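You operate a simulated robot arm through the tools that you are given. There is no shell and no other tool.

The job below is to be done with a simulated robot arm. You get a single attempt, and the scene is never put back.

Task
Air the hall: plug in the wall fan, open its shutter and run it at 1.
Fine: white plug, white socket, then white button on; shutter open before it runs.

Only the result counts: the job must be done as asked and must still hold three seconds after the hand-in. Knocking over, shifting, dropping, spilling or breaking anything else fails it.

Robot
A 6-joint arm with a two-finger parallel gripper, fixed in place. Base frame: the origin is on the floor under the middle of its stand, x ahead of it, y to its left, z up; the work surface is at about z = 780. Units: mm, rad, N and s.
With the tool pointing down near the work surface it reaches from about 240 to 640 mm from the base axis. Its first joint turns from -1.152 to 1.152 rad. Payload 2.7 kg.
The tool frame sits at the grasp point between the pads (the TCP): z along the fingers, y along the line on which they close. The tips reach 23 mm beyond it. Largest opening 94 mm; finger width 38, thickness 10; the body of the gripper, 54 by 96 mm, starts 39 mm behind the TCP.
Orientation is told as [roll, pitch, yaw] about the base's x, y, z axes, in that order, counted from this pose: with the fingers straight down and closing along the base's y, the tool's x points along the base's -x, its y along +y and its z along -z.

Tools
- The arm moves only by the tool play_rows. Its argument "targets" is a list of rows, each a list of 3 entries, a list of its own where there are three numbers: the turn, a rotation vector about the tool's x, y, z in units of 180 degrees (1.0 is 180 degrees), then the shift along the tool's x, y, z in units of 250 mm (1.0 is 250 mm), then the opening, from 0 (shut) to 1 (fully open). In form: [[[wx, wy, wz], [tx, ty, tz], fingers], ...]. A call has 1 to 20 rows; each row is the pose to reach, as a shift and turn from the pose commanded when the call began, along the tool's axes at that moment. A call with a number of a shift or a turn outside -1 to 1 is refused whole. A row lasts 0.2 s, in which the tool goes at most 50 mm and 0.15 rad; a call with a longer step from one row to the next is refused whole, and so is a gripper value outside its range. Where a pose cannot be reached the arm comes as near as it can. A force on the tool above 40 N (or 10 N above the force at the start of the call, whichever is more), or a blocked arm, ends the call early, and 0.2 s more pass. The fingers move at their own pace (about 45 mm/s each) and stop on an object; they squeeze with about 22 N. The grip force told is the motor's: it shows also when the fingers shut on nothing. Time passes only in rows, and 0.2 s behind the last, so rows that repeat a pose let the fingers close. The reply holds the time, the measured pose of the TCP, the force on the tool along the base axes, the opening and the grip force, in the units named above and with some noise, with the torque about the TCP (base axes, N m) and any sound that the robot's microphone picked up, and new pictures: "views" is both (left out), scene, wrist or none.
- Cameras (640 x 400 px; columns grow to the right, rows downward): "scene" is fixed at [75.8, -426.2, 1415.1]; the picture's right is [0.79, -0.61, 0.00], its down [-0.27, -0.36, -0.89] and it looks along [0.54, 0.71, -0.45] (base axes); focal length 272 px, centre (320, 200). "wrist" rides on the gripper at [87, 16, -75] in the tool frame; the picture's right is [-0.18, 0.98, 0.00], its down [-0.58, -0.11, -0.81] and it looks along [-0.79, -0.15, 0.59] (tool axes); focal length 243 px, centre (320, 200). There is no depth. A picture from a camera that has moved, and an enlarged one, comes with that camera's place and axes in the base frame and with its lens.
- zoom(camera, box): a new picture of the part [left, top, right, bottom] of that camera's present view, enlarged. No time passes.
- finish_job(): hands the job in; it is judged then, once.

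Places have to be worked out from the pictures, the camera data and where the tool is seen. Open the gripper and draw the arm clear of the work before you hand the job in, unless the task says otherwise.

The tools are called after "Call:" by a JSON object that holds its "name" and its "arguments". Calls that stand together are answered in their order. play_rows: Moves the arm, as the interface text tells. Its arguments: {"type":"object","properties":{"targets":{"type":"array"},"views":{"type":"string","enum":["both","scene","wrist","none"]}},"required":["targets"]} The other tools are called the same way: zoom (camera, box) takes an enlarged picture of a part of a camera's view; finish_job () hands the job in.

At the start:

```text
time: 0.0
position: [242.7, 165.7, 1351.0]
tool_rot: [0.001, -0.003, 0.0]
ft_force: [0.0, -0.3, 0.5]
torque: [-0.05, -0.01, -0.05]
grip_width: 94.1
grasp_force: 0.1
```

scene: 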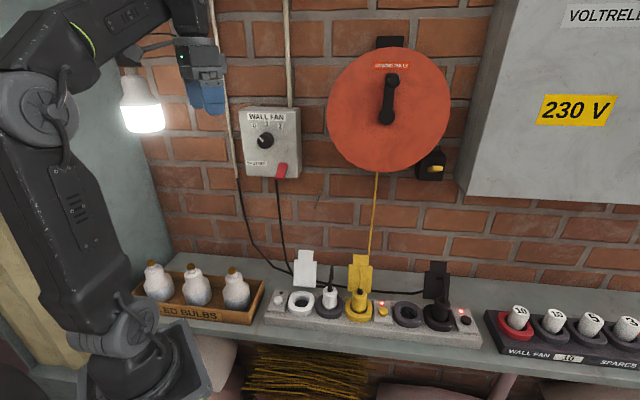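
wrist: 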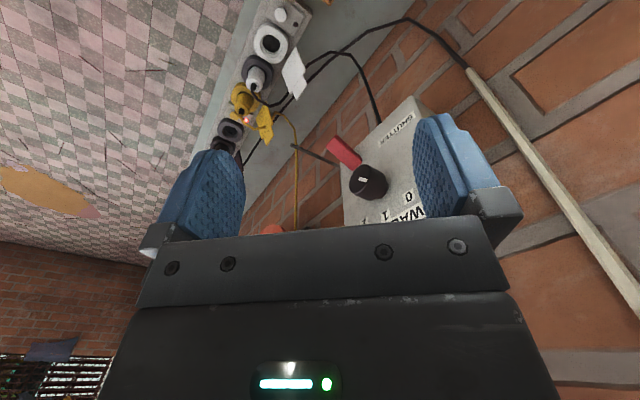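

I'll look closely at the scene first: the wall fan control box, the strip of sockets and plugs, and the fuses. Zooming in on each before any motion.

Call:
{"name": "zoom", "arguments": {"camera": "scene", "box": [230, 90, 320, 190]}}

Call:
{"name": "zoom", "arguments": {"camera": "scene", "box": [255, 240, 375, 340]}}

Call:
{"name": "zoom", "arguments": {"camera": "scene", "box": [360, 250, 490, 350]}}

Call:
{"name": "zoom", "arguments": {"camera": "scene", "box": [480, 290, 640, 390]}}

Call:
{"name": "zoom", "arguments": {"camera": "wrist", "box": [200, 0, 460, 240]}}

Call:
{"name": "zoom", "arguments": {"camera": "scene", "box": [320, 30, 470, 200]}}

```text
4.00 times, centred on (275, 140) of scene
camera zoom: at [75.8, -426.2, 1415.1], right [0.79, -0.61, 0.0], down [-0.27, -0.36, -0.89], along [0.54, 0.71, -0.45], focal length 1086 px, centre (500, 440)
```

zoom: 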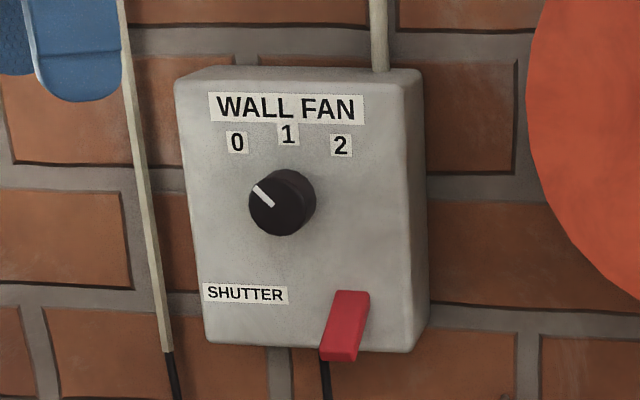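

```text
4.00 times, centred on (315, 290) of scene
camera zoom: at [75.8, -426.2, 1415.1], right [0.79, -0.61, 0.0], down [-0.27, -0.36, -0.89], along [0.54, 0.71, -0.45], focal length 1086 px, centre (340, -160)
```

zoom: 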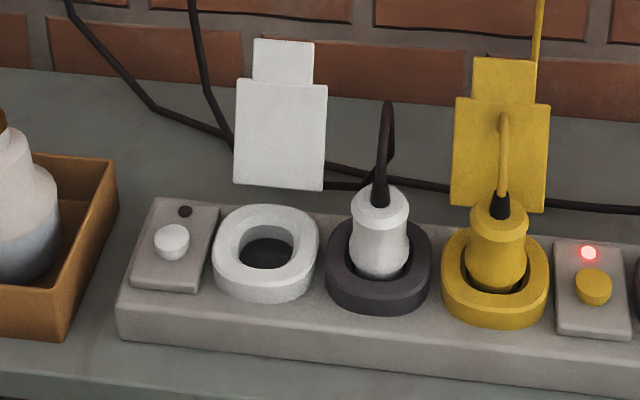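

```text
4.00 times, centred on (425, 300) of scene
camera zoom: at [75.8, -426.2, 1415.1], right [0.79, -0.61, 0.0], down [-0.27, -0.36, -0.89], along [0.54, 0.71, -0.45], focal length 1086 px, centre (-100, -200)
```

zoom: 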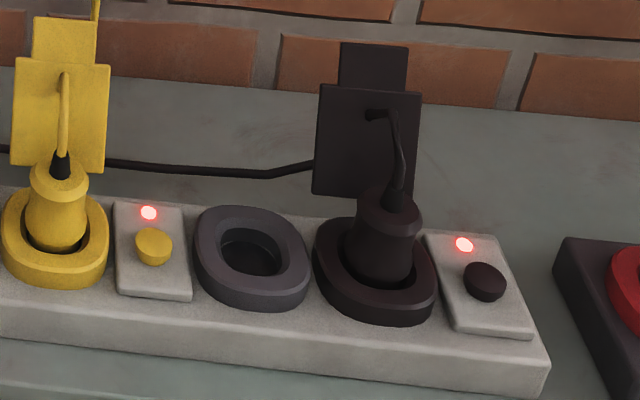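

```text
4.00 times, centred on (560, 340) of scene
camera zoom: at [75.8, -426.2, 1415.1], right [0.79, -0.61, 0.0], down [-0.27, -0.36, -0.89], along [0.54, 0.71, -0.45], focal length 1086 px, centre (-640, -360)
```

zoom: 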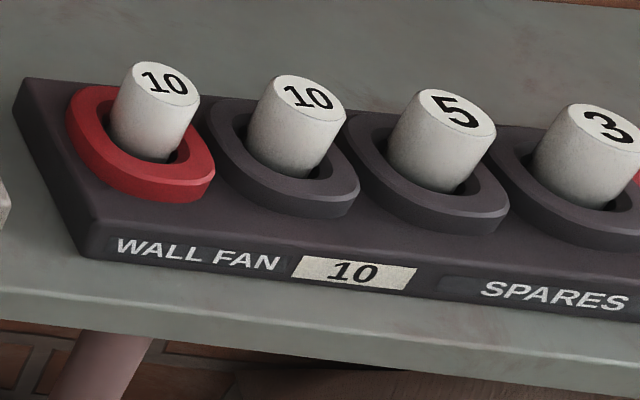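

```text
1.67 times, centred on (330, 120) of wrist
camera zoom: at [155.4, 181.5, 1424.1], right [0.18, 0.98, 0.0], down [0.58, -0.11, 0.81], along [0.79, -0.15, -0.59], focal length 404 px, centre (303, 333)
```

zoom: 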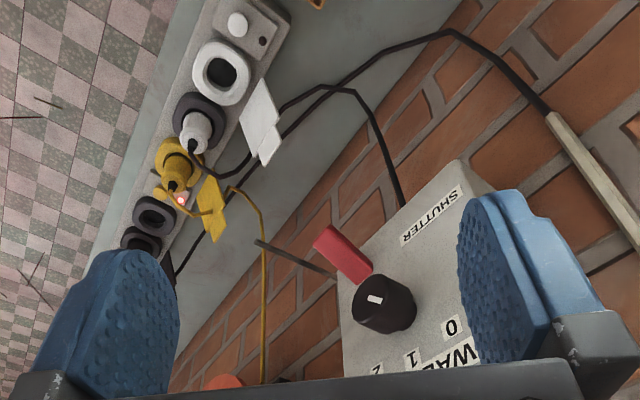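

```text
2.35 times, centred on (395, 115) of scene
camera zoom: at [75.8, -426.2, 1415.1], right [0.79, -0.61, 0.0], down [-0.27, -0.36, -0.89], along [0.54, 0.71, -0.45], focal length 639 px, centre (144, 400)
```

zoom: 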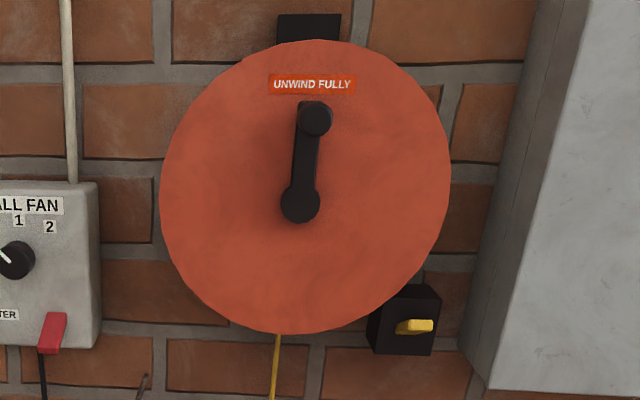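

The white plug is parked in a dark socket beside the empty white socket, and the white button's lamp is off. The knob is at 0. I need a sharper look at the shutter lever and its markings, and at the plug.

Call:
{"name": "zoom", "arguments": {"camera": "scene", "box": [245, 140, 309, 180]}}

Call:
{"name": "zoom", "arguments": {"camera": "scene", "box": [290, 255, 370, 325]}}

Call:
{"name": "zoom", "arguments": {"camera": "wrist", "box": [290, 110, 420, 230]}}

Call:
{"name": "zoom", "arguments": {"camera": "wrist", "box": [210, 0, 320, 110]}}

Call:
{"name": "zoom", "arguments": {"camera": "scene", "box": [0, 0, 320, 200]}}

```text
10.00 times, centred on (277, 160) of scene
camera zoom: at [75.8, -426.2, 1415.1], right [0.79, -0.61, 0.0], down [-0.27, -0.36, -0.89], along [0.54, 0.71, -0.45], focal length 2716 px, centre (750, 600)
```

zoom: 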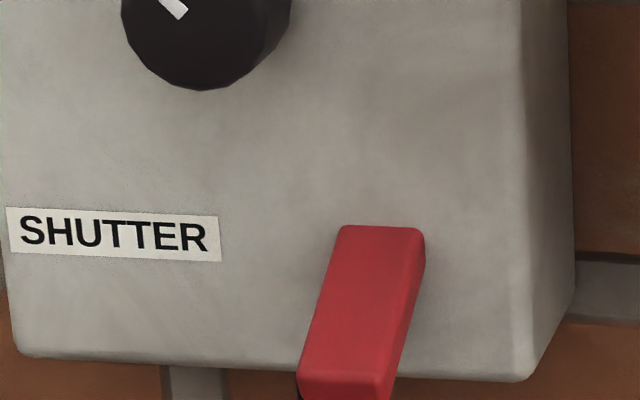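

```text
5.71 times, centred on (330, 290) of scene
camera zoom: at [75.8, -426.2, 1415.1], right [0.79, -0.61, 0.0], down [-0.27, -0.36, -0.89], along [0.54, 0.71, -0.45], focal length 1552 px, centre (263, -314)
```

zoom: 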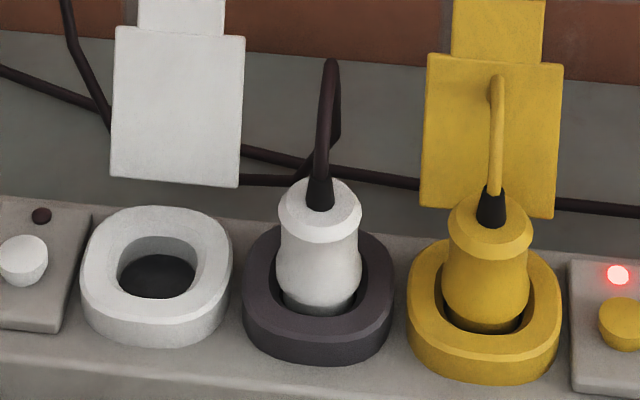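

```text
3.33 times, centred on (355, 170) of wrist
camera zoom: at [155.4, 181.5, 1424.1], right [0.18, 0.98, 0.0], down [0.58, -0.11, 0.81], along [0.79, -0.15, -0.59], focal length 809 px, centre (203, 300)
```

zoom: 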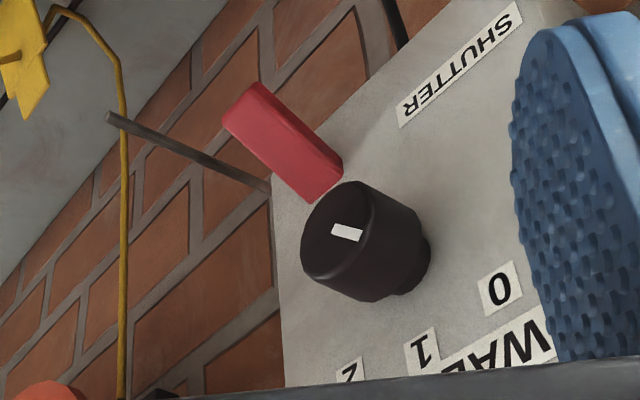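

```text
3.64 times, centred on (265, 55) of wrist
camera zoom: at [155.4, 181.5, 1424.1], right [0.18, 0.98, 0.0], down [0.58, -0.11, 0.81], along [0.79, -0.15, -0.59], focal length 882 px, centre (520, 727)
```

zoom: 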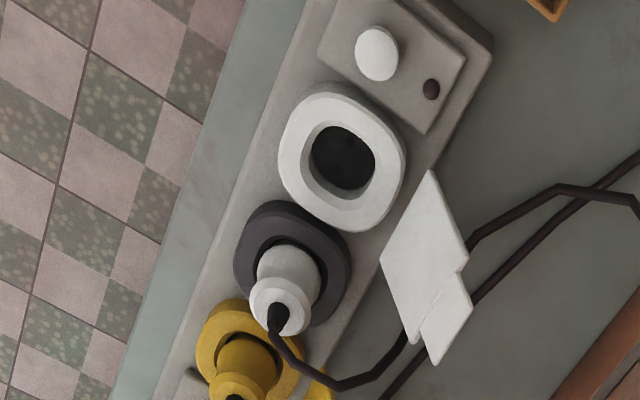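

```text
2.00 times, centred on (160, 100) of scene
camera zoom: at [75.8, -426.2, 1415.1], right [0.79, -0.61, 0.0], down [-0.27, -0.36, -0.89], along [0.54, 0.71, -0.45], focal length 543 px, centre (640, 400)
```

zoom: 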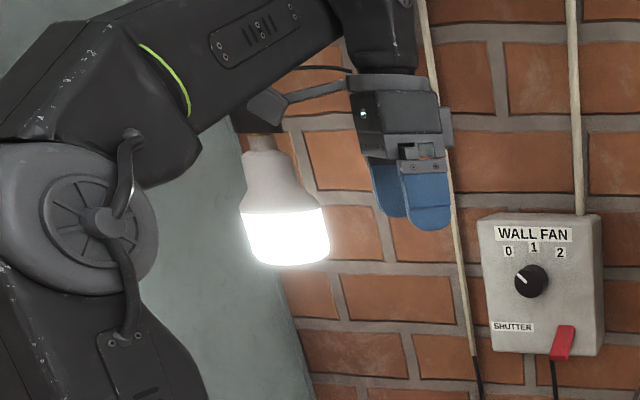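

The lever is a red paddle tilting out and down from the box face, and a thin rod sticks out of the wall nearby. I'll look at that rod and at the louvred thing at the lower left of the wrist view.

Call:
{"name": "zoom", "arguments": {"camera": "scene", "box": [290, 165, 354, 205]}}

Call:
{"name": "zoom", "arguments": {"camera": "wrist", "box": [0, 310, 140, 400]}}

Call:
{"name": "zoom", "arguments": {"camera": "wrist", "box": [280, 120, 360, 180]}}

Call:
{"name": "zoom", "arguments": {"camera": "scene", "box": [190, 330, 420, 400]}}

Call:
{"name": "zoom", "arguments": {"camera": "scene", "box": [440, 0, 640, 130]}}

```text
10.00 times, centred on (322, 185) of scene
camera zoom: at [75.8, -426.2, 1415.1], right [0.79, -0.61, 0.0], down [-0.27, -0.36, -0.89], along [0.54, 0.71, -0.45], focal length 2716 px, centre (300, 350)
```

zoom: 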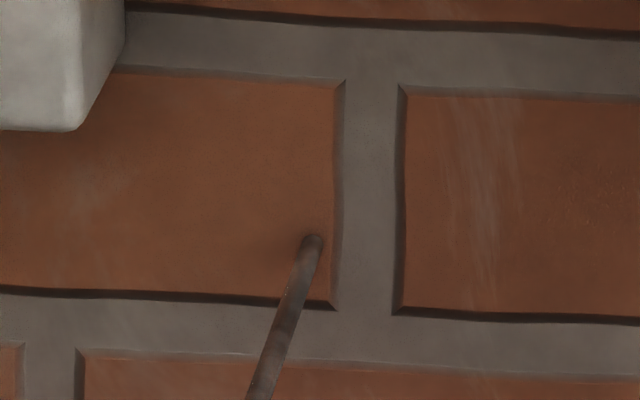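

```text
4.44 times, centred on (70, 355) of wrist
camera zoom: at [155.4, 181.5, 1424.1], right [0.18, 0.98, 0.0], down [0.58, -0.11, 0.81], along [0.79, -0.15, -0.59], focal length 1078 px, centre (1431, -489)
```

zoom: 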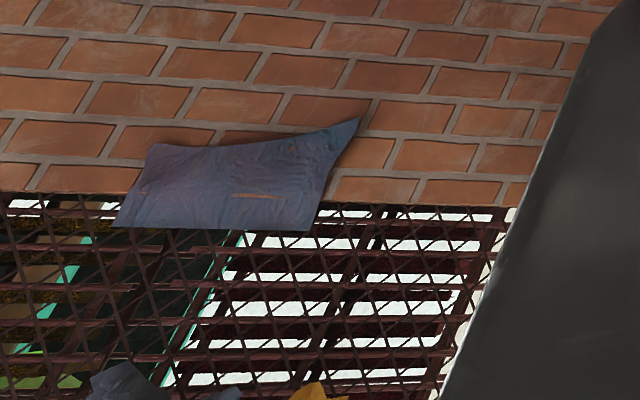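

```text
6.67 times, centred on (320, 150) of wrist
camera zoom: at [155.4, 181.5, 1424.1], right [0.18, 0.98, 0.0], down [0.58, -0.11, 0.81], along [0.79, -0.15, -0.59], focal length 1618 px, centre (320, 533)
```

zoom: 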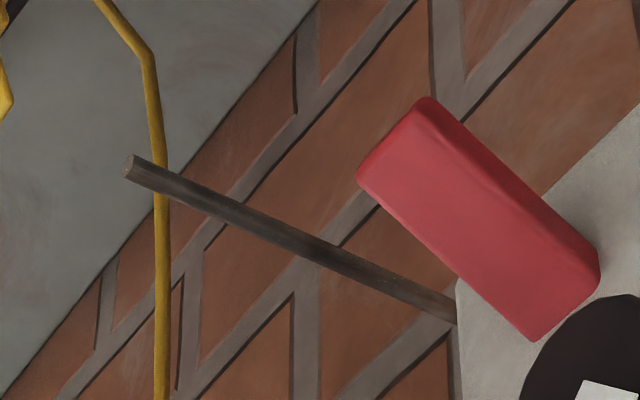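

```text
2.78 times, centred on (305, 365) of scene
camera zoom: at [75.8, -426.2, 1415.1], right [0.79, -0.61, 0.0], down [-0.27, -0.36, -0.89], along [0.54, 0.71, -0.45], focal length 756 px, centre (362, -259)
```

zoom: 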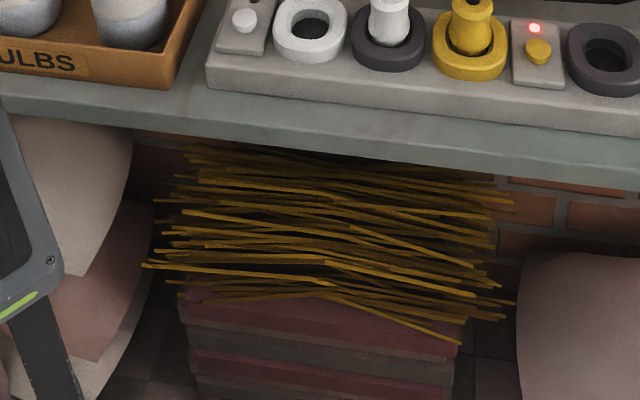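

```text
3.08 times, centred on (540, 65) of scene
camera zoom: at [75.8, -426.2, 1415.1], right [0.79, -0.61, 0.0], down [-0.27, -0.36, -0.89], along [0.54, 0.71, -0.45], focal length 836 px, centre (-357, 615)
```

zoom: 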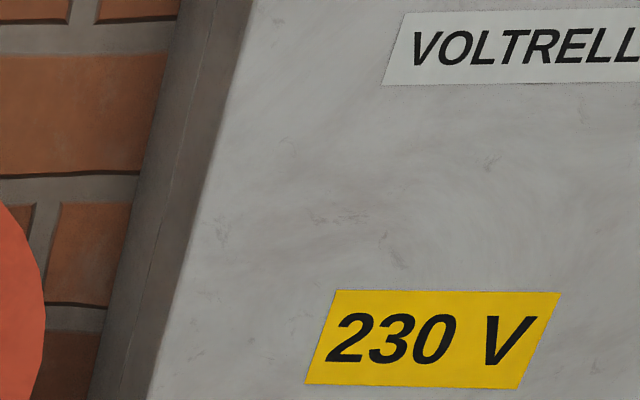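

From triangulating both views: the wall runs at 45° (normal (0.707,0.707)), the box face is at about n≈430, the knob front at about (375,190,1240), and the red lever root at about (421,187,1172), pointing out and down to about (388,154,1146). A rod sticks out of the wall near s≈262, z≈1071. I'll first yaw 45° towards the wall at a safe standoff, then pitch the tool up horizontal.

Call:
{"name": "play_rows", "arguments": {"targets": [[[0, 0, -0.0417], [-0.03, -0.05, 0.014], 0.5], [[0, 0, -0.0833], [-0.06, -0.1, 0.028], 0.5], [[0, 0, -0.125], [-0.09, -0.15, 0.042], 0.3], [[0, 0, -0.1667], [-0.12, -0.2, 0.056], 0.2], [[0, 0, -0.2083], [-0.15, -0.25, 0.07], 0.1], [[0, 0, -0.25], [-0.18, -0.3, 0.08], 0]], "views": "both"}}

```text
time: 1.4
position: [287.9, 91.6, 1328.8]
tool_rot: [-0.001, -0.003, 0.788]
ft_force: [-0.4, -0.4, 0.2]
torque: [0.03, 0.02, 0.0]
grip_width: 0.0
grasp_force: 21.5
camera wrist: at [215.1, 41.4, 1402.9], right [-0.57, 0.82, 0.0], down [0.49, 0.33, 0.81], along [0.67, 0.46, -0.59], focal length 243 px, centre (320, 200)
```

scene: 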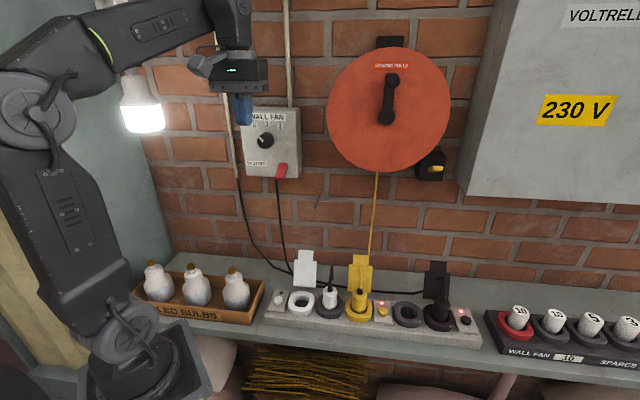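
wrist: 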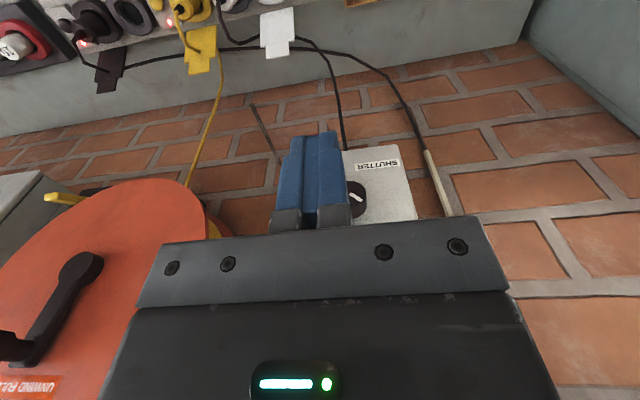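

The tool is now yawed to face the wall with the fingers shut. Before pitching, I check the hanging bulb near the forearm so I do not strike it.

Call:
{"name": "zoom", "arguments": {"camera": "scene", "box": [80, 20, 240, 140]}}

Call:
{"name": "zoom", "arguments": {"camera": "wrist", "box": [230, 90, 450, 230]}}

```text
3.33 times, centred on (160, 80) of scene
camera zoom: at [75.8, -426.2, 1415.1], right [0.79, -0.61, 0.0], down [-0.27, -0.36, -0.89], along [0.54, 0.71, -0.45], focal length 905 px, centre (853, 600)
```

zoom: 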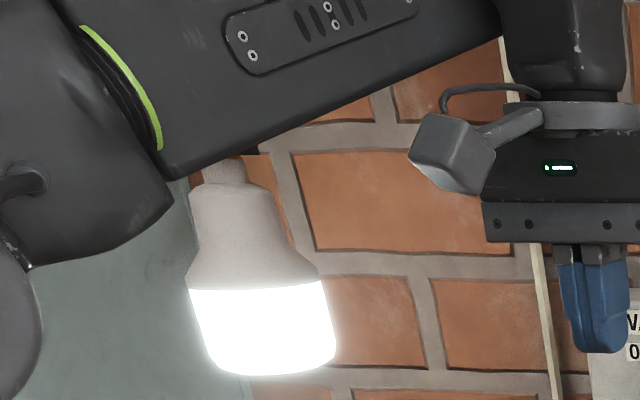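

```text
2.86 times, centred on (340, 160) of wrist
camera zoom: at [215.1, 41.4, 1402.9], right [-0.57, 0.82, 0.0], down [0.49, 0.33, 0.81], along [0.67, 0.46, -0.59], focal length 693 px, centre (263, 314)
```

zoom: 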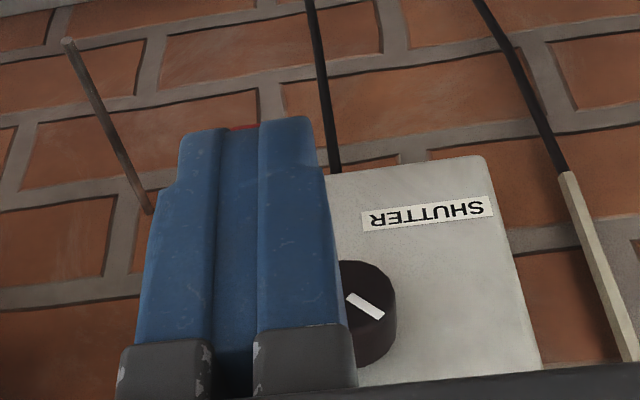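

The bulb hangs well behind the forearm (farther +y), and my motion goes towards −y, away from it. Now I pitch the tool 90° so that it points at the wall, moving to about n=300, s=166, z=1165, still clear of the lever tip.

Call:
{"name": "play_rows", "arguments": {"targets": [[[0, -0.0455, 0], [-0.012, -0.01, 0.06], 0], [[0, -0.0909, 0], [-0.023, -0.02, 0.12], 0], [[0, -0.1364, 0], [-0.035, -0.03, 0.18], 0], [[0, -0.1818, 0], [-0.046, -0.04, 0.24], 0], [[0, -0.2273, 0], [-0.058, -0.05, 0.3], 0], [[0, -0.2727, 0], [-0.07, -0.06, 0.36], 0], [[0, -0.3182, 0], [-0.081, -0.07, 0.42], 0], [[0, -0.3636, 0], [-0.093, -0.08, 0.48], 0], [[0, -0.4091, 0], [-0.105, -0.09, 0.54], 0], [[0, -0.4545, 0], [-0.116, -0.1, 0.6], 0], [[0, -0.5, 0], [-0.128, -0.108, 0.655], 0]], "views": "both"}}

```text
time: 3.8
position: [328.7, 96.6, 1166.5]
tool_rot: [-2.729, -1.567, -2.772]
ft_force: [-0.5, -1.5, -0.7]
torque: [0.02, 0.01, 0.02]
grip_width: 0.1
grasp_force: 22.3
camera wrist: at [265.0, 54.3, 1078.7], right [-0.69, 0.7, 0.18], down [-0.5, -0.65, 0.58], along [0.52, 0.31, 0.79], focal length 243 px, centre (320, 200)
```

scene: 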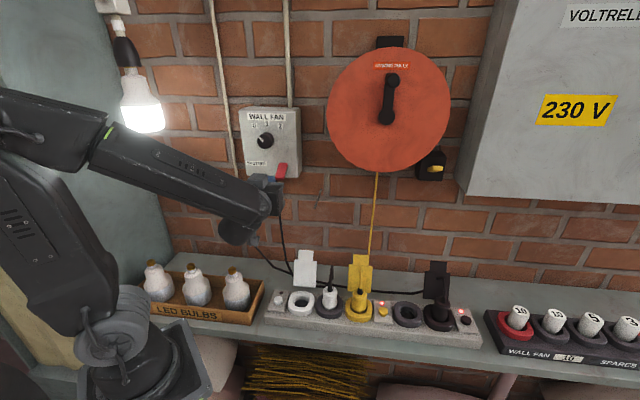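
wrist: 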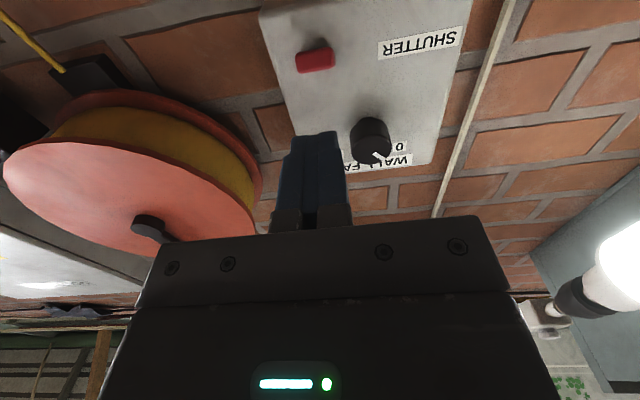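

The horizontal pose works: TCP at n≈301, s≈164, z≈1166. I zoom the wrist view to measure the lever and knob from below.

Call:
{"name": "zoom", "arguments": {"camera": "wrist", "box": [270, 0, 470, 190]}}

Call:
{"name": "zoom", "arguments": {"camera": "scene", "box": [235, 100, 315, 250]}}

Call:
{"name": "zoom", "arguments": {"camera": "scene", "box": [245, 150, 305, 190]}}

```text
2.11 times, centred on (370, 95) of wrist
camera zoom: at [265.0, 54.3, 1078.7], right [-0.69, 0.7, 0.18], down [-0.5, -0.65, 0.58], along [0.52, 0.31, 0.79], focal length 511 px, centre (215, 421)
```

zoom: 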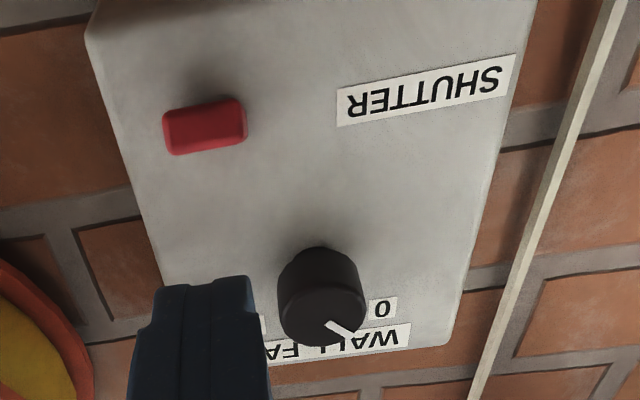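

```text
2.67 times, centred on (275, 175) of scene
camera zoom: at [75.8, -426.2, 1415.1], right [0.79, -0.61, 0.0], down [-0.28, -0.36, -0.89], along [0.54, 0.71, -0.45], focal length 724 px, centre (440, 267)
```

zoom: 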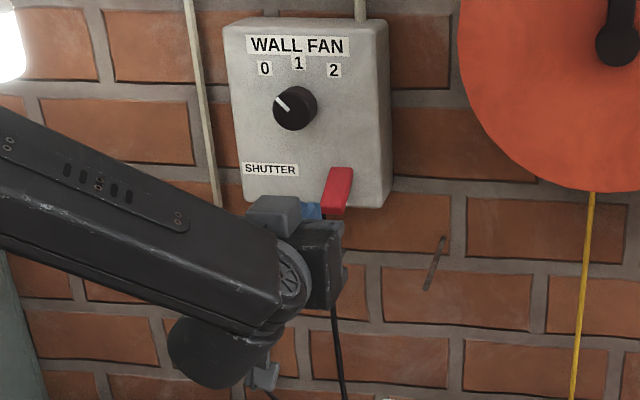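

```text
10.00 times, centred on (275, 170) of scene
camera zoom: at [75.8, -426.2, 1415.1], right [0.79, -0.61, 0.0], down [-0.28, -0.36, -0.89], along [0.54, 0.71, -0.45], focal length 2716 px, centre (770, 500)
```

zoom: 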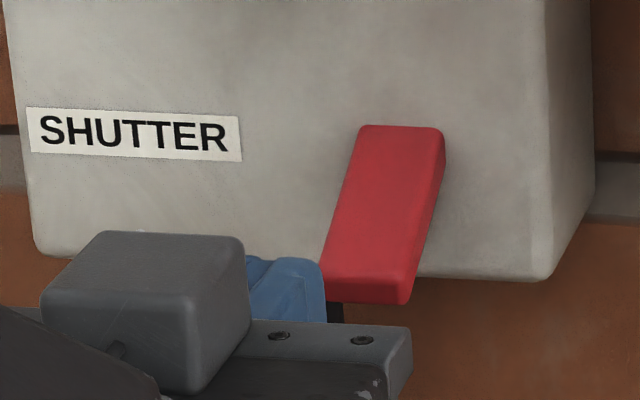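

The wrist view confirms the lever tip centre at about n=383, s=166, z=1146. I'll drop to z≈1100, slide the closed fingertips under the lever to n≈400, and check.

Call:
{"name": "play_rows", "arguments": {"targets": [[[0, 0, 0], [0.1, 0, 0], 0], [[0, 0, 0], [0.2, 0, 0], 0], [[0, 0, 0], [0.27, 0, 0], 0], [[0, 0, 0], [0.27, 0, 0.08], 0], [[0, 0, 0], [0.27, 0, 0.16], 0], [[0, 0, 0], [0.27, 0, 0.24], 0], [[0, 0, 0], [0.27, 0, 0.3], 0]], "views": "both"}}

```text
time: 5.4
position: [382.1, 147.5, 1099.0]
tool_rot: [-2.268, -1.569, 3.052]
ft_force: [-0.3, 0.4, 0.1]
torque: [0.02, 0.02, 0.01]
grip_width: 0.0
grasp_force: 21.9
camera wrist: at [317.2, 105.5, 1011.5], right [-0.7, 0.7, 0.18], down [-0.49, -0.65, 0.58], along [0.52, 0.31, 0.79], focal length 243 px, centre (320, 200)
```

scene: 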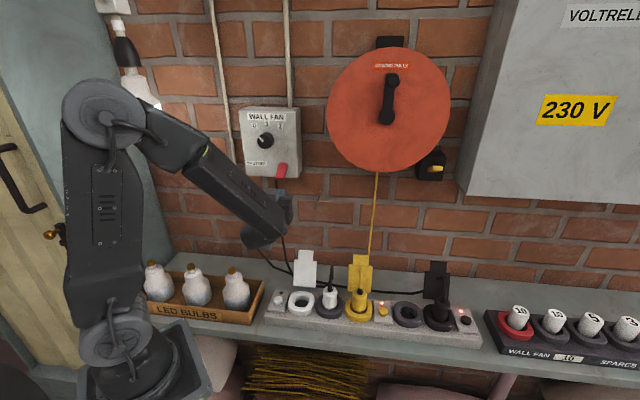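
wrist: 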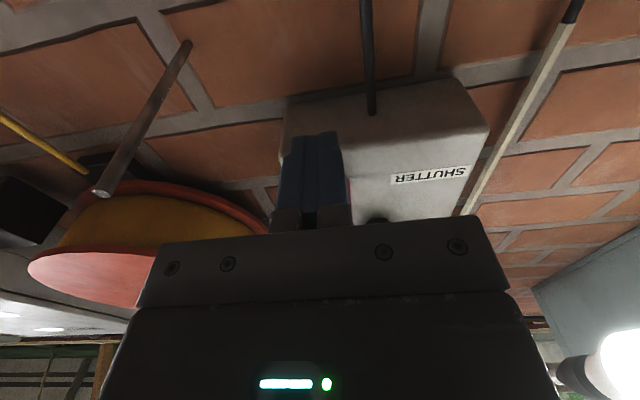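

The fingertips are now under the lever (TCP n≈375, s≈166, z≈1099) with no contact force. I raise slowly to swing the lever up.

Call:
{"name": "play_rows", "arguments": {"targets": [[[0, 0, 0], [-0.03, 0, 0], 0], [[0, 0, 0], [-0.06, 0, 0], 0], [[0, 0, 0], [-0.09, 0, 0], 0], [[0, 0, 0], [-0.12, 0, 0], 0], [[0, 0, 0], [-0.15, 0, 0], 0], [[0, 0, 0], [-0.18, 0, 0], 0], [[0, 0, 0], [-0.2, 0, 0], 0]], "views": "both"}}

```text
time: 7.0
position: [381.5, 147.7, 1148.8]
tool_rot: [-2.516, -1.57, -2.981]
ft_force: [-0.2, -0.1, -0.1]
torque: [0.0, 0.03, 0.01]
grip_width: 0.0
grasp_force: 21.9
camera wrist: at [317.4, 104.9, 1061.8], right [-0.7, 0.7, 0.18], down [-0.49, -0.65, 0.58], along [0.52, 0.31, 0.79], focal length 243 px, centre (320, 200)
```

scene: 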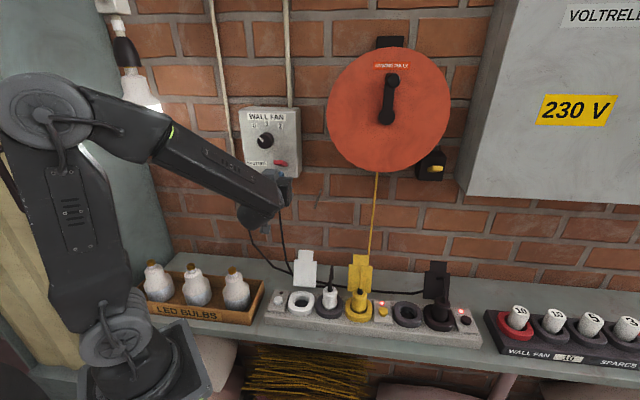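
wrist: 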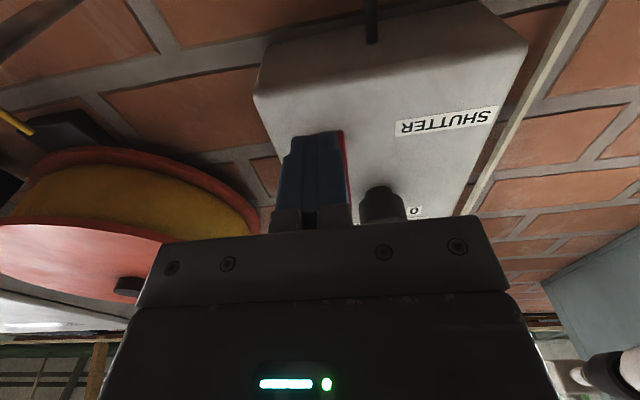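

The lever has swung up visibly with almost no force. I zoom in to see its angle.

Call:
{"name": "zoom", "arguments": {"camera": "scene", "box": [245, 140, 309, 180]}}

Call:
{"name": "zoom", "arguments": {"camera": "wrist", "box": [260, 90, 440, 230]}}

```text
10.00 times, centred on (277, 160) of scene
camera zoom: at [75.8, -426.2, 1415.1], right [0.79, -0.61, 0.0], down [-0.27, -0.36, -0.89], along [0.54, 0.71, -0.45], focal length 2716 px, centre (750, 600)
```

zoom: 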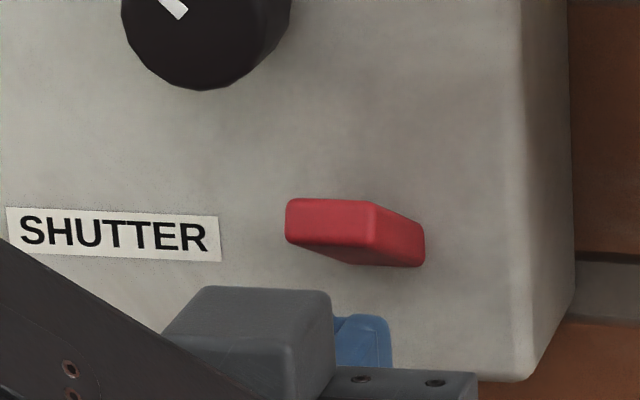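

```text
2.86 times, centred on (350, 160) of wrist
camera zoom: at [317.4, 104.9, 1061.8], right [-0.7, 0.7, 0.18], down [-0.49, -0.65, 0.58], along [0.52, 0.31, 0.79], focal length 693 px, centre (234, 314)
```

zoom: 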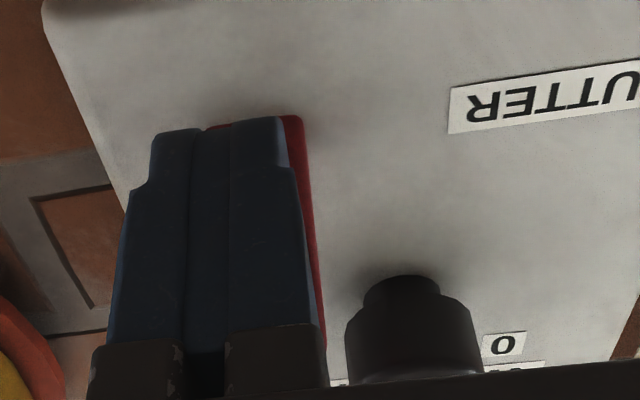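

The lever tip is now at z≈1190, above my fingertips, so it seems to have snapped over. I raise a little more in small steps to be sure it is at its upper stop.

Call:
{"name": "play_rows", "arguments": {"targets": [[[0, 0, 0], [-0.016, 0, 0], 0], [[0, 0, 0], [-0.032, 0, 0], 0], [[0, 0, 0], [-0.048, 0, 0], 0], [[0, 0, 0], [-0.064, 0, 0], 0]], "views": "none"}}

Call:
{"name": "zoom", "arguments": {"camera": "scene", "box": [245, 140, 309, 180]}}

```text
time: 8.0
position: [381.5, 145.8, 1160.5]
tool_rot: [0.221, -1.561, 0.565]
ft_force: [1.0, -2.4, -17.4]
torque: [-0.27, 0.29, -0.06]
grip_width: 0.0
grasp_force: 22.1
```

```text
10.00 times, centred on (277, 160) of scene
camera zoom: at [76.0, -426.2, 1415.1], right [0.79, -0.61, 0.0], down [-0.28, -0.36, -0.89], along [0.54, 0.71, -0.45], focal length 2716 px, centre (750, 600)
```

zoom: 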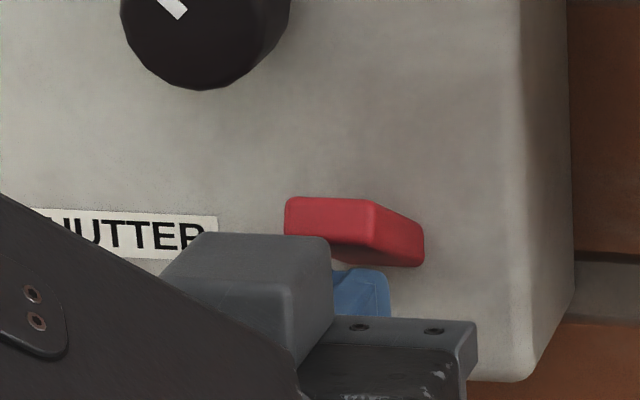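

Force of −17 N with the lever angle unchanged means it is at its upper stop (shutter thrown). I back off and move to a standoff in front of the knob (s≈131, z≈1240), opening the fingers to about 60 mm and pre-rotating the tool −45°.

Call:
{"name": "play_rows", "arguments": {"targets": [[[0, 0, 0], [0.05, 0, 0], 0], [[0, 0, 0], [0.09, 0, 0], 0], [[0, 0, 0], [0.09, 0, -0.12], 0], [[0, 0, 0], [0.09, 0, -0.22], 0], [[0, 0, 0], [0.0, 0.03, -0.22], 0], [[0, 0, -0.04], [-0.08, 0.06, -0.22], 0.3], [[0, 0, -0.08], [-0.16, 0.1, -0.22], 0.64], [[0, 0, -0.12], [-0.24, 0.138, -0.22], 0.64], [[0, 0, -0.16], [-0.3, 0.138, -0.22], 0.64], [[0, 0, -0.205], [-0.3, 0.138, -0.22], 0.64], [[0, 0, -0.25], [-0.3, 0.138, -0.22], 0.64], [[0, 0, -0.25], [-0.3, 0.138, -0.22], 0.64]], "views": "both"}}

Call:
{"name": "zoom", "arguments": {"camera": "wrist", "box": [220, 60, 420, 220]}}

Call:
{"name": "zoom", "arguments": {"camera": "scene", "box": [230, 100, 310, 190]}}

```text
time: 10.6
position: [318.6, 133.9, 1239.9]
tool_rot: [-1.573, -0.783, 2.357]
ft_force: [0.4, 0.0, -0.8]
torque: [0.02, 0.03, 0.0]
grip_width: 60.3
grasp_force: 0.1
camera wrist: at [301.0, 45.2, 1167.0], right [-0.58, 0.58, -0.57], down [-0.81, -0.33, 0.49], along [0.09, 0.74, 0.66], focal length 243 px, centre (320, 200)
```

scene: 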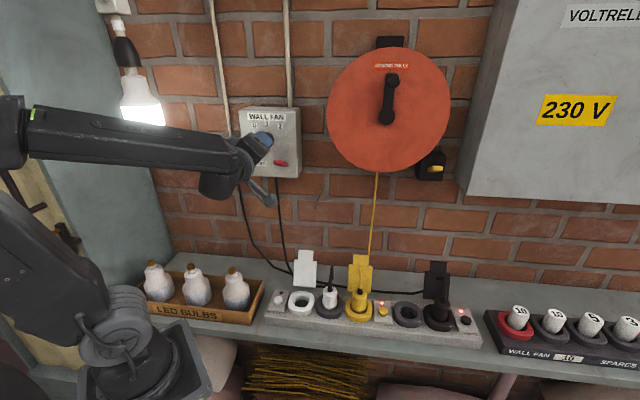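
wrist: 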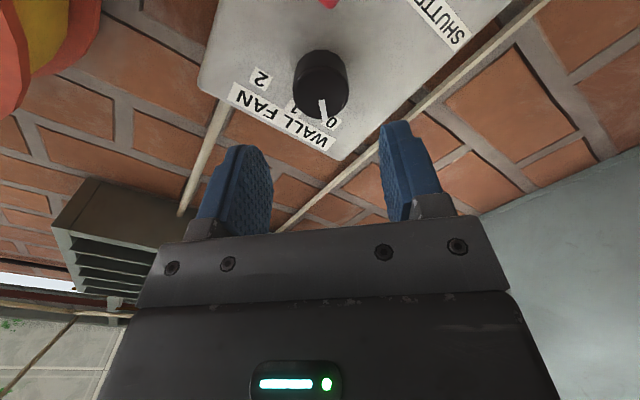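

```text
2.50 times, centred on (320, 140) of wrist
camera zoom: at [301.0, 45.2, 1167.0], right [-0.58, 0.58, -0.57], down [-0.81, -0.33, 0.49], along [0.09, 0.74, 0.66], focal length 606 px, centre (320, 350)
```

zoom: 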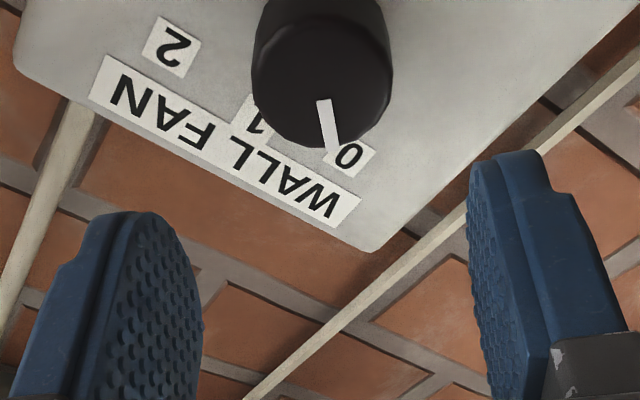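

```text
4.44 times, centred on (270, 145) of scene
camera zoom: at [75.8, -426.2, 1415.1], right [0.79, -0.61, 0.0], down [-0.27, -0.36, -0.89], along [0.54, 0.71, -0.45], focal length 1207 px, centre (542, 444)
```

zoom: 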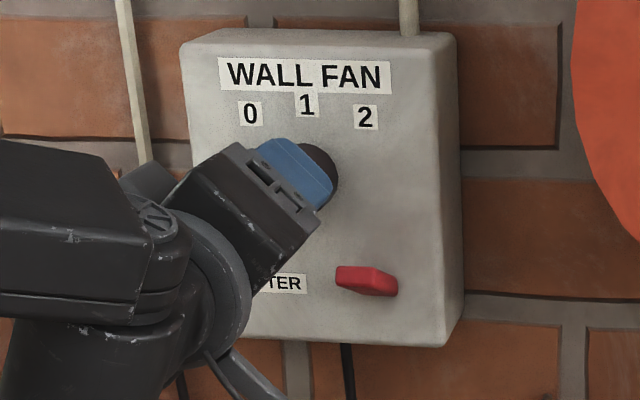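

The knob lies exactly ahead (s≈130, z≈1240, diameter ≈37.5 mm) and the TCP is lined up with it. I advance 76 mm so that the fingertips straddle the knob, then close.

Call:
{"name": "play_rows", "arguments": {"targets": [[[0, 0, 0], [0, 0, 0.1], 0.64], [[0, 0, 0], [0, 0, 0.2], 0.64], [[0, 0, 0], [0, 0, 0.26], 0.64], [[0, 0, 0], [0, 0, 0.304], 0.64], [[0, 0, 0], [0, 0, 0.304], 0.64], [[0, 0, 0], [0, 0, 0.304], 0.35], [[0, 0, 0], [0, 0, 0.304], 0.3], [[0, 0, 0], [0, 0, 0.304], 0.3]], "views": "both"}}

Call:
{"name": "zoom", "arguments": {"camera": "wrist", "box": [220, 60, 420, 220]}}

Call:
{"name": "zoom", "arguments": {"camera": "scene", "box": [230, 100, 310, 190]}}

```text
time: 12.4
position: [373.0, 188.0, 1239.2]
tool_rot: [-1.571, -0.784, 2.358]
ft_force: [1.2, 5.1, -2.4]
torque: [0.0, 0.01, 0.12]
grip_width: 37.8
grasp_force: 45.2
camera wrist: at [355.2, 99.6, 1166.6], right [-0.58, 0.58, -0.57], down [-0.81, -0.33, 0.49], along [0.1, 0.74, 0.67], focal length 243 px, centre (320, 200)
```

scene: 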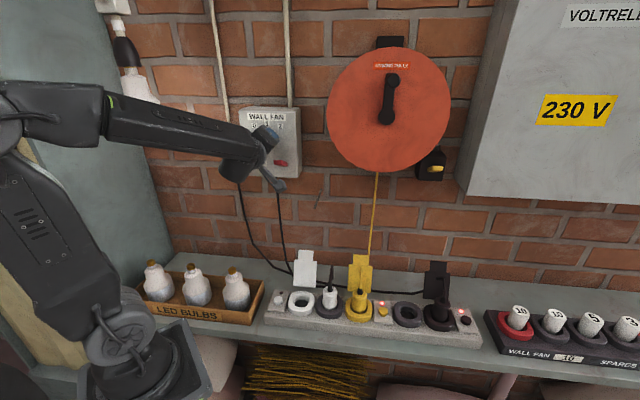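
wrist: 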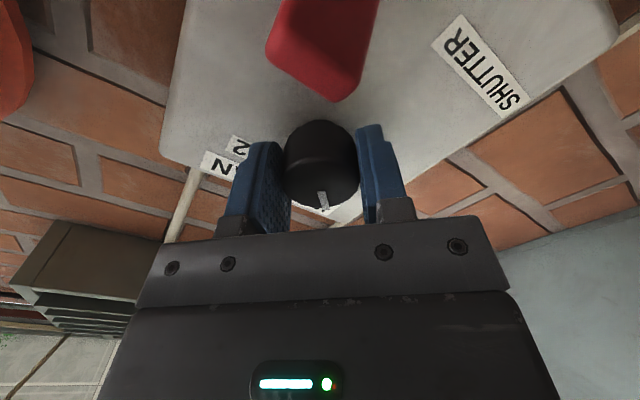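

```text
2.50 times, centred on (320, 140) of wrist
camera zoom: at [355.2, 99.6, 1166.6], right [-0.58, 0.58, -0.57], down [-0.81, -0.33, 0.49], along [0.1, 0.74, 0.67], focal length 606 px, centre (320, 350)
```

zoom: 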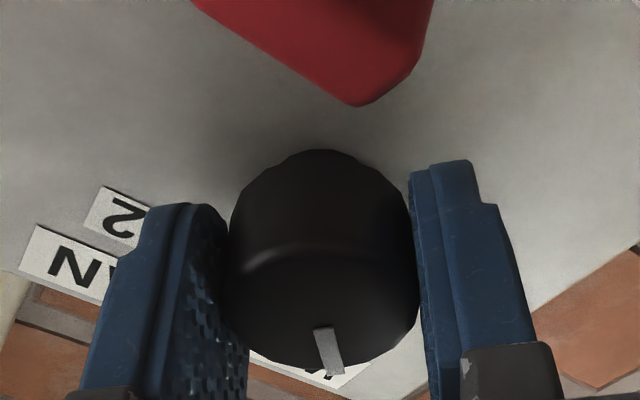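

```text
4.44 times, centred on (270, 145) of scene
camera zoom: at [75.8, -426.0, 1415.2], right [0.79, -0.61, 0.0], down [-0.28, -0.36, -0.89], along [0.54, 0.71, -0.45], focal length 1207 px, centre (542, 444)
```

zoom: 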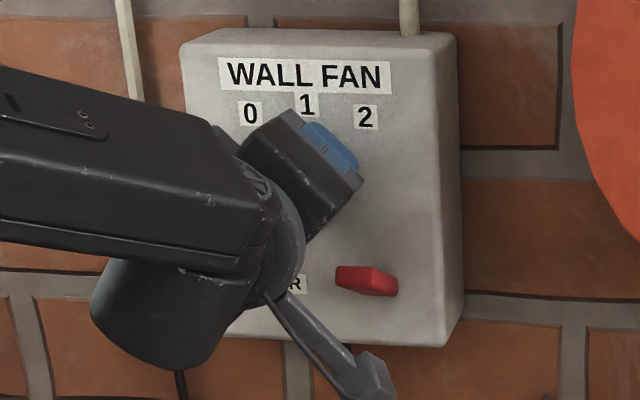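

Gripped at 37.8 mm with small forces, and the pointer lines up with the tool's −x (upper left, 45°). Now I turn +45° about the tool axis (clockwise as seen from the front) to bring it to 1.

Call:
{"name": "play_rows", "arguments": {"targets": [[[0, 0, 0.03], [0, 0, 0], 0.3], [[0, 0, 0.06], [0, 0, 0], 0.3], [[0, 0, 0.09], [0, 0, 0], 0.3], [[0, 0, 0.12], [0, 0, 0], 0.3], [[0, 0, 0.15], [0, 0, 0], 0.3], [[0, 0, 0.18], [0, 0, 0], 0.3], [[0, 0, 0.21], [0, 0, 0], 0.3], [[0, 0, 0.235], [0, 0, 0], 0.3], [[0, 0, 0.25], [0, 0, 0], 0.3], [[0, 0, 0.25], [0, 0, 0], 0.3]], "views": "both"}}

Call:
{"name": "zoom", "arguments": {"camera": "wrist", "box": [220, 60, 420, 220]}}

Call:
{"name": "zoom", "arguments": {"camera": "scene", "box": [230, 100, 310, 190]}}

```text
time: 14.6
position: [372.6, 188.8, 1238.3]
tool_rot: [-2.504, -1.573, -2.992]
ft_force: [7.5, 30.0, -6.9]
torque: [-0.62, 0.56, 0.24]
grip_width: 37.5
grasp_force: 45.1
camera wrist: at [308.1, 146.3, 1152.5], right [-0.7, 0.69, 0.18], down [-0.49, -0.65, 0.58], along [0.52, 0.31, 0.79], focal length 243 px, centre (320, 200)
```

scene: 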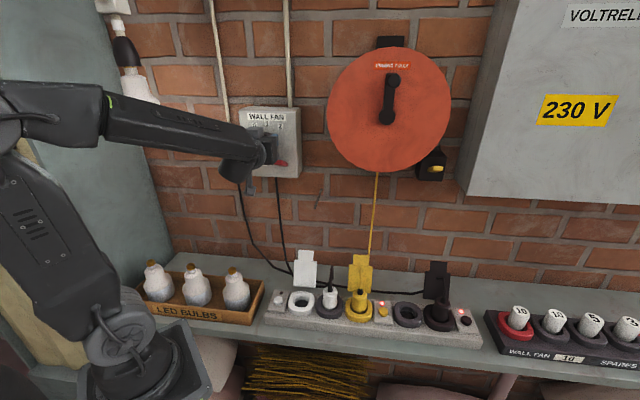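
wrist: 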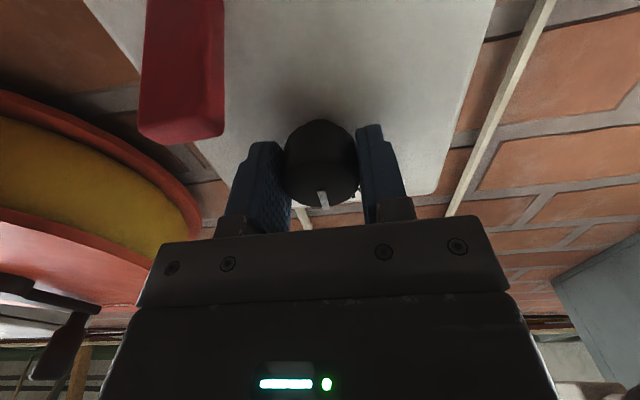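

```text
2.50 times, centred on (320, 140) of wrist
camera zoom: at [308.1, 146.3, 1152.5], right [-0.7, 0.69, 0.18], down [-0.49, -0.65, 0.58], along [0.52, 0.31, 0.79], focal length 606 px, centre (320, 350)
```

zoom: 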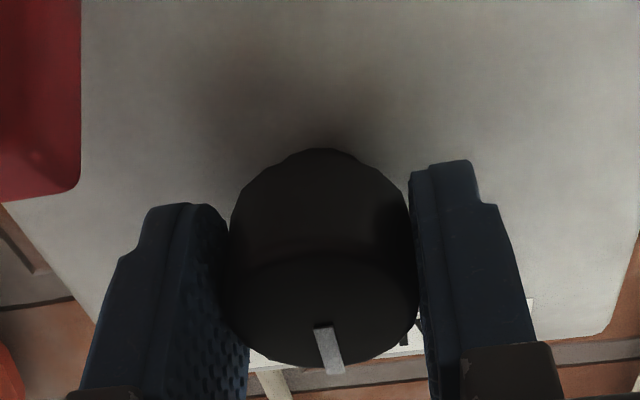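

```text
4.44 times, centred on (270, 145) of scene
camera zoom: at [76.1, -425.0, 1415.5], right [0.79, -0.61, 0.0], down [-0.28, -0.36, -0.89], along [0.54, 0.71, -0.45], focal length 1207 px, centre (542, 444)
```

zoom: 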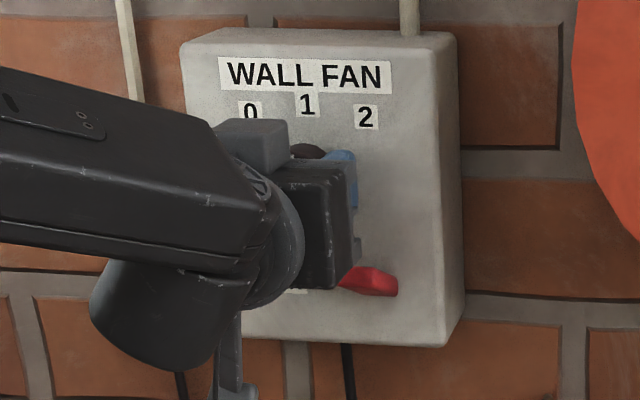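

The pointer turned with the gripper to straight up. I open the fingers and retreat straight back from the knob to check it.

Call:
{"name": "play_rows", "arguments": {"targets": [[[0, 0, 0.25], [0, 0, 0], 0.64], [[0, 0, 0.25], [0, 0, 0], 0.64], [[0, 0, 0.25], [0, 0, 0], 0.64]], "views": "none"}}

```text
refused: row 1 steps farther than a row can; nothing moved
```

The rotation is counted from the new call's start, so it should be zero here. I open in place and back off.

Call:
{"name": "play_rows", "arguments": {"targets": [[[0, 0, 0], [0, 0, 0], 0.64], [[0, 0, 0], [0, 0, 0], 0.64], [[0, 0, 0], [0, 0, -0.03], 0.64], [[0, 0, 0], [0, 0, -0.12], 0.64], [[0, 0, 0], [0, 0, -0.24], 0.64], [[0, 0, 0], [0, 0, -0.36], 0.64]], "views": "both"}}

Call:
{"name": "zoom", "arguments": {"camera": "wrist", "box": [240, 40, 400, 160]}}

Call:
{"name": "zoom", "arguments": {"camera": "scene", "box": [230, 100, 310, 190]}}

```text
time: 16.0
position: [309.4, 121.6, 1240.8]
tool_rot: [-2.094, -1.57, 2.879]
ft_force: [-0.1, 0.1, 0.1]
torque: [0.0, -0.01, 0.01]
grip_width: 60.4
grasp_force: 0.1
camera wrist: at [245.0, 80.0, 1153.2], right [-0.7, 0.7, 0.18], down [-0.49, -0.65, 0.58], along [0.52, 0.31, 0.79], focal length 243 px, centre (320, 200)
```

scene: 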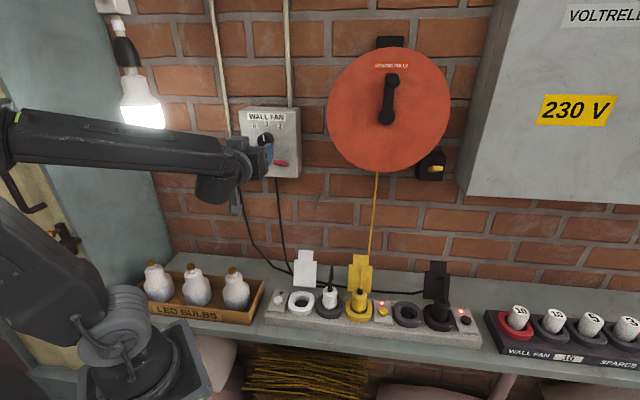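
wrist: 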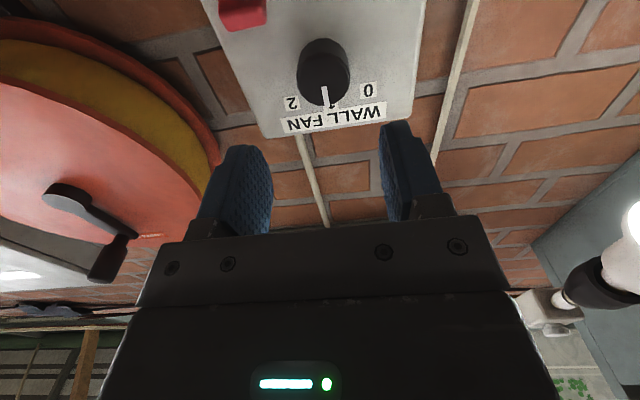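

```text
3.33 times, centred on (320, 100) of wrist
camera zoom: at [245.0, 80.0, 1153.2], right [-0.7, 0.7, 0.18], down [-0.49, -0.65, 0.58], along [0.52, 0.31, 0.79], focal length 809 px, centre (320, 533)
```

zoom: 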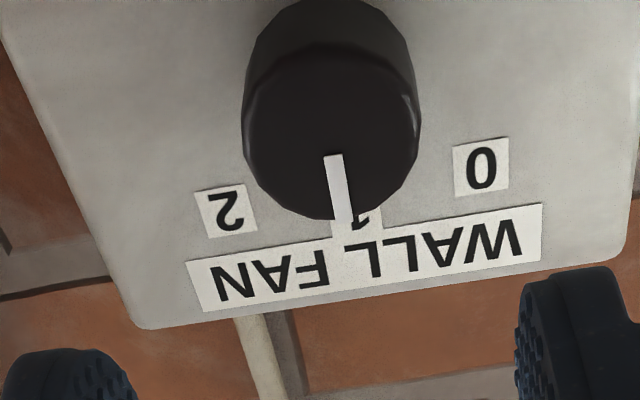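

```text
4.44 times, centred on (270, 145) of scene
camera zoom: at [75.8, -426.2, 1415.1], right [0.79, -0.61, 0.0], down [-0.27, -0.36, -0.89], along [0.54, 0.71, -0.45], focal length 1207 px, centre (542, 444)
```

zoom: 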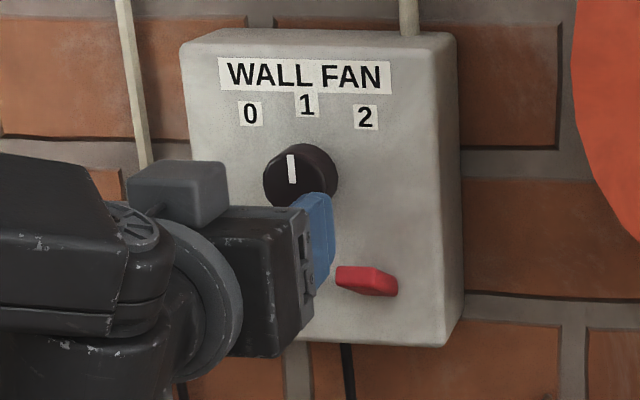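

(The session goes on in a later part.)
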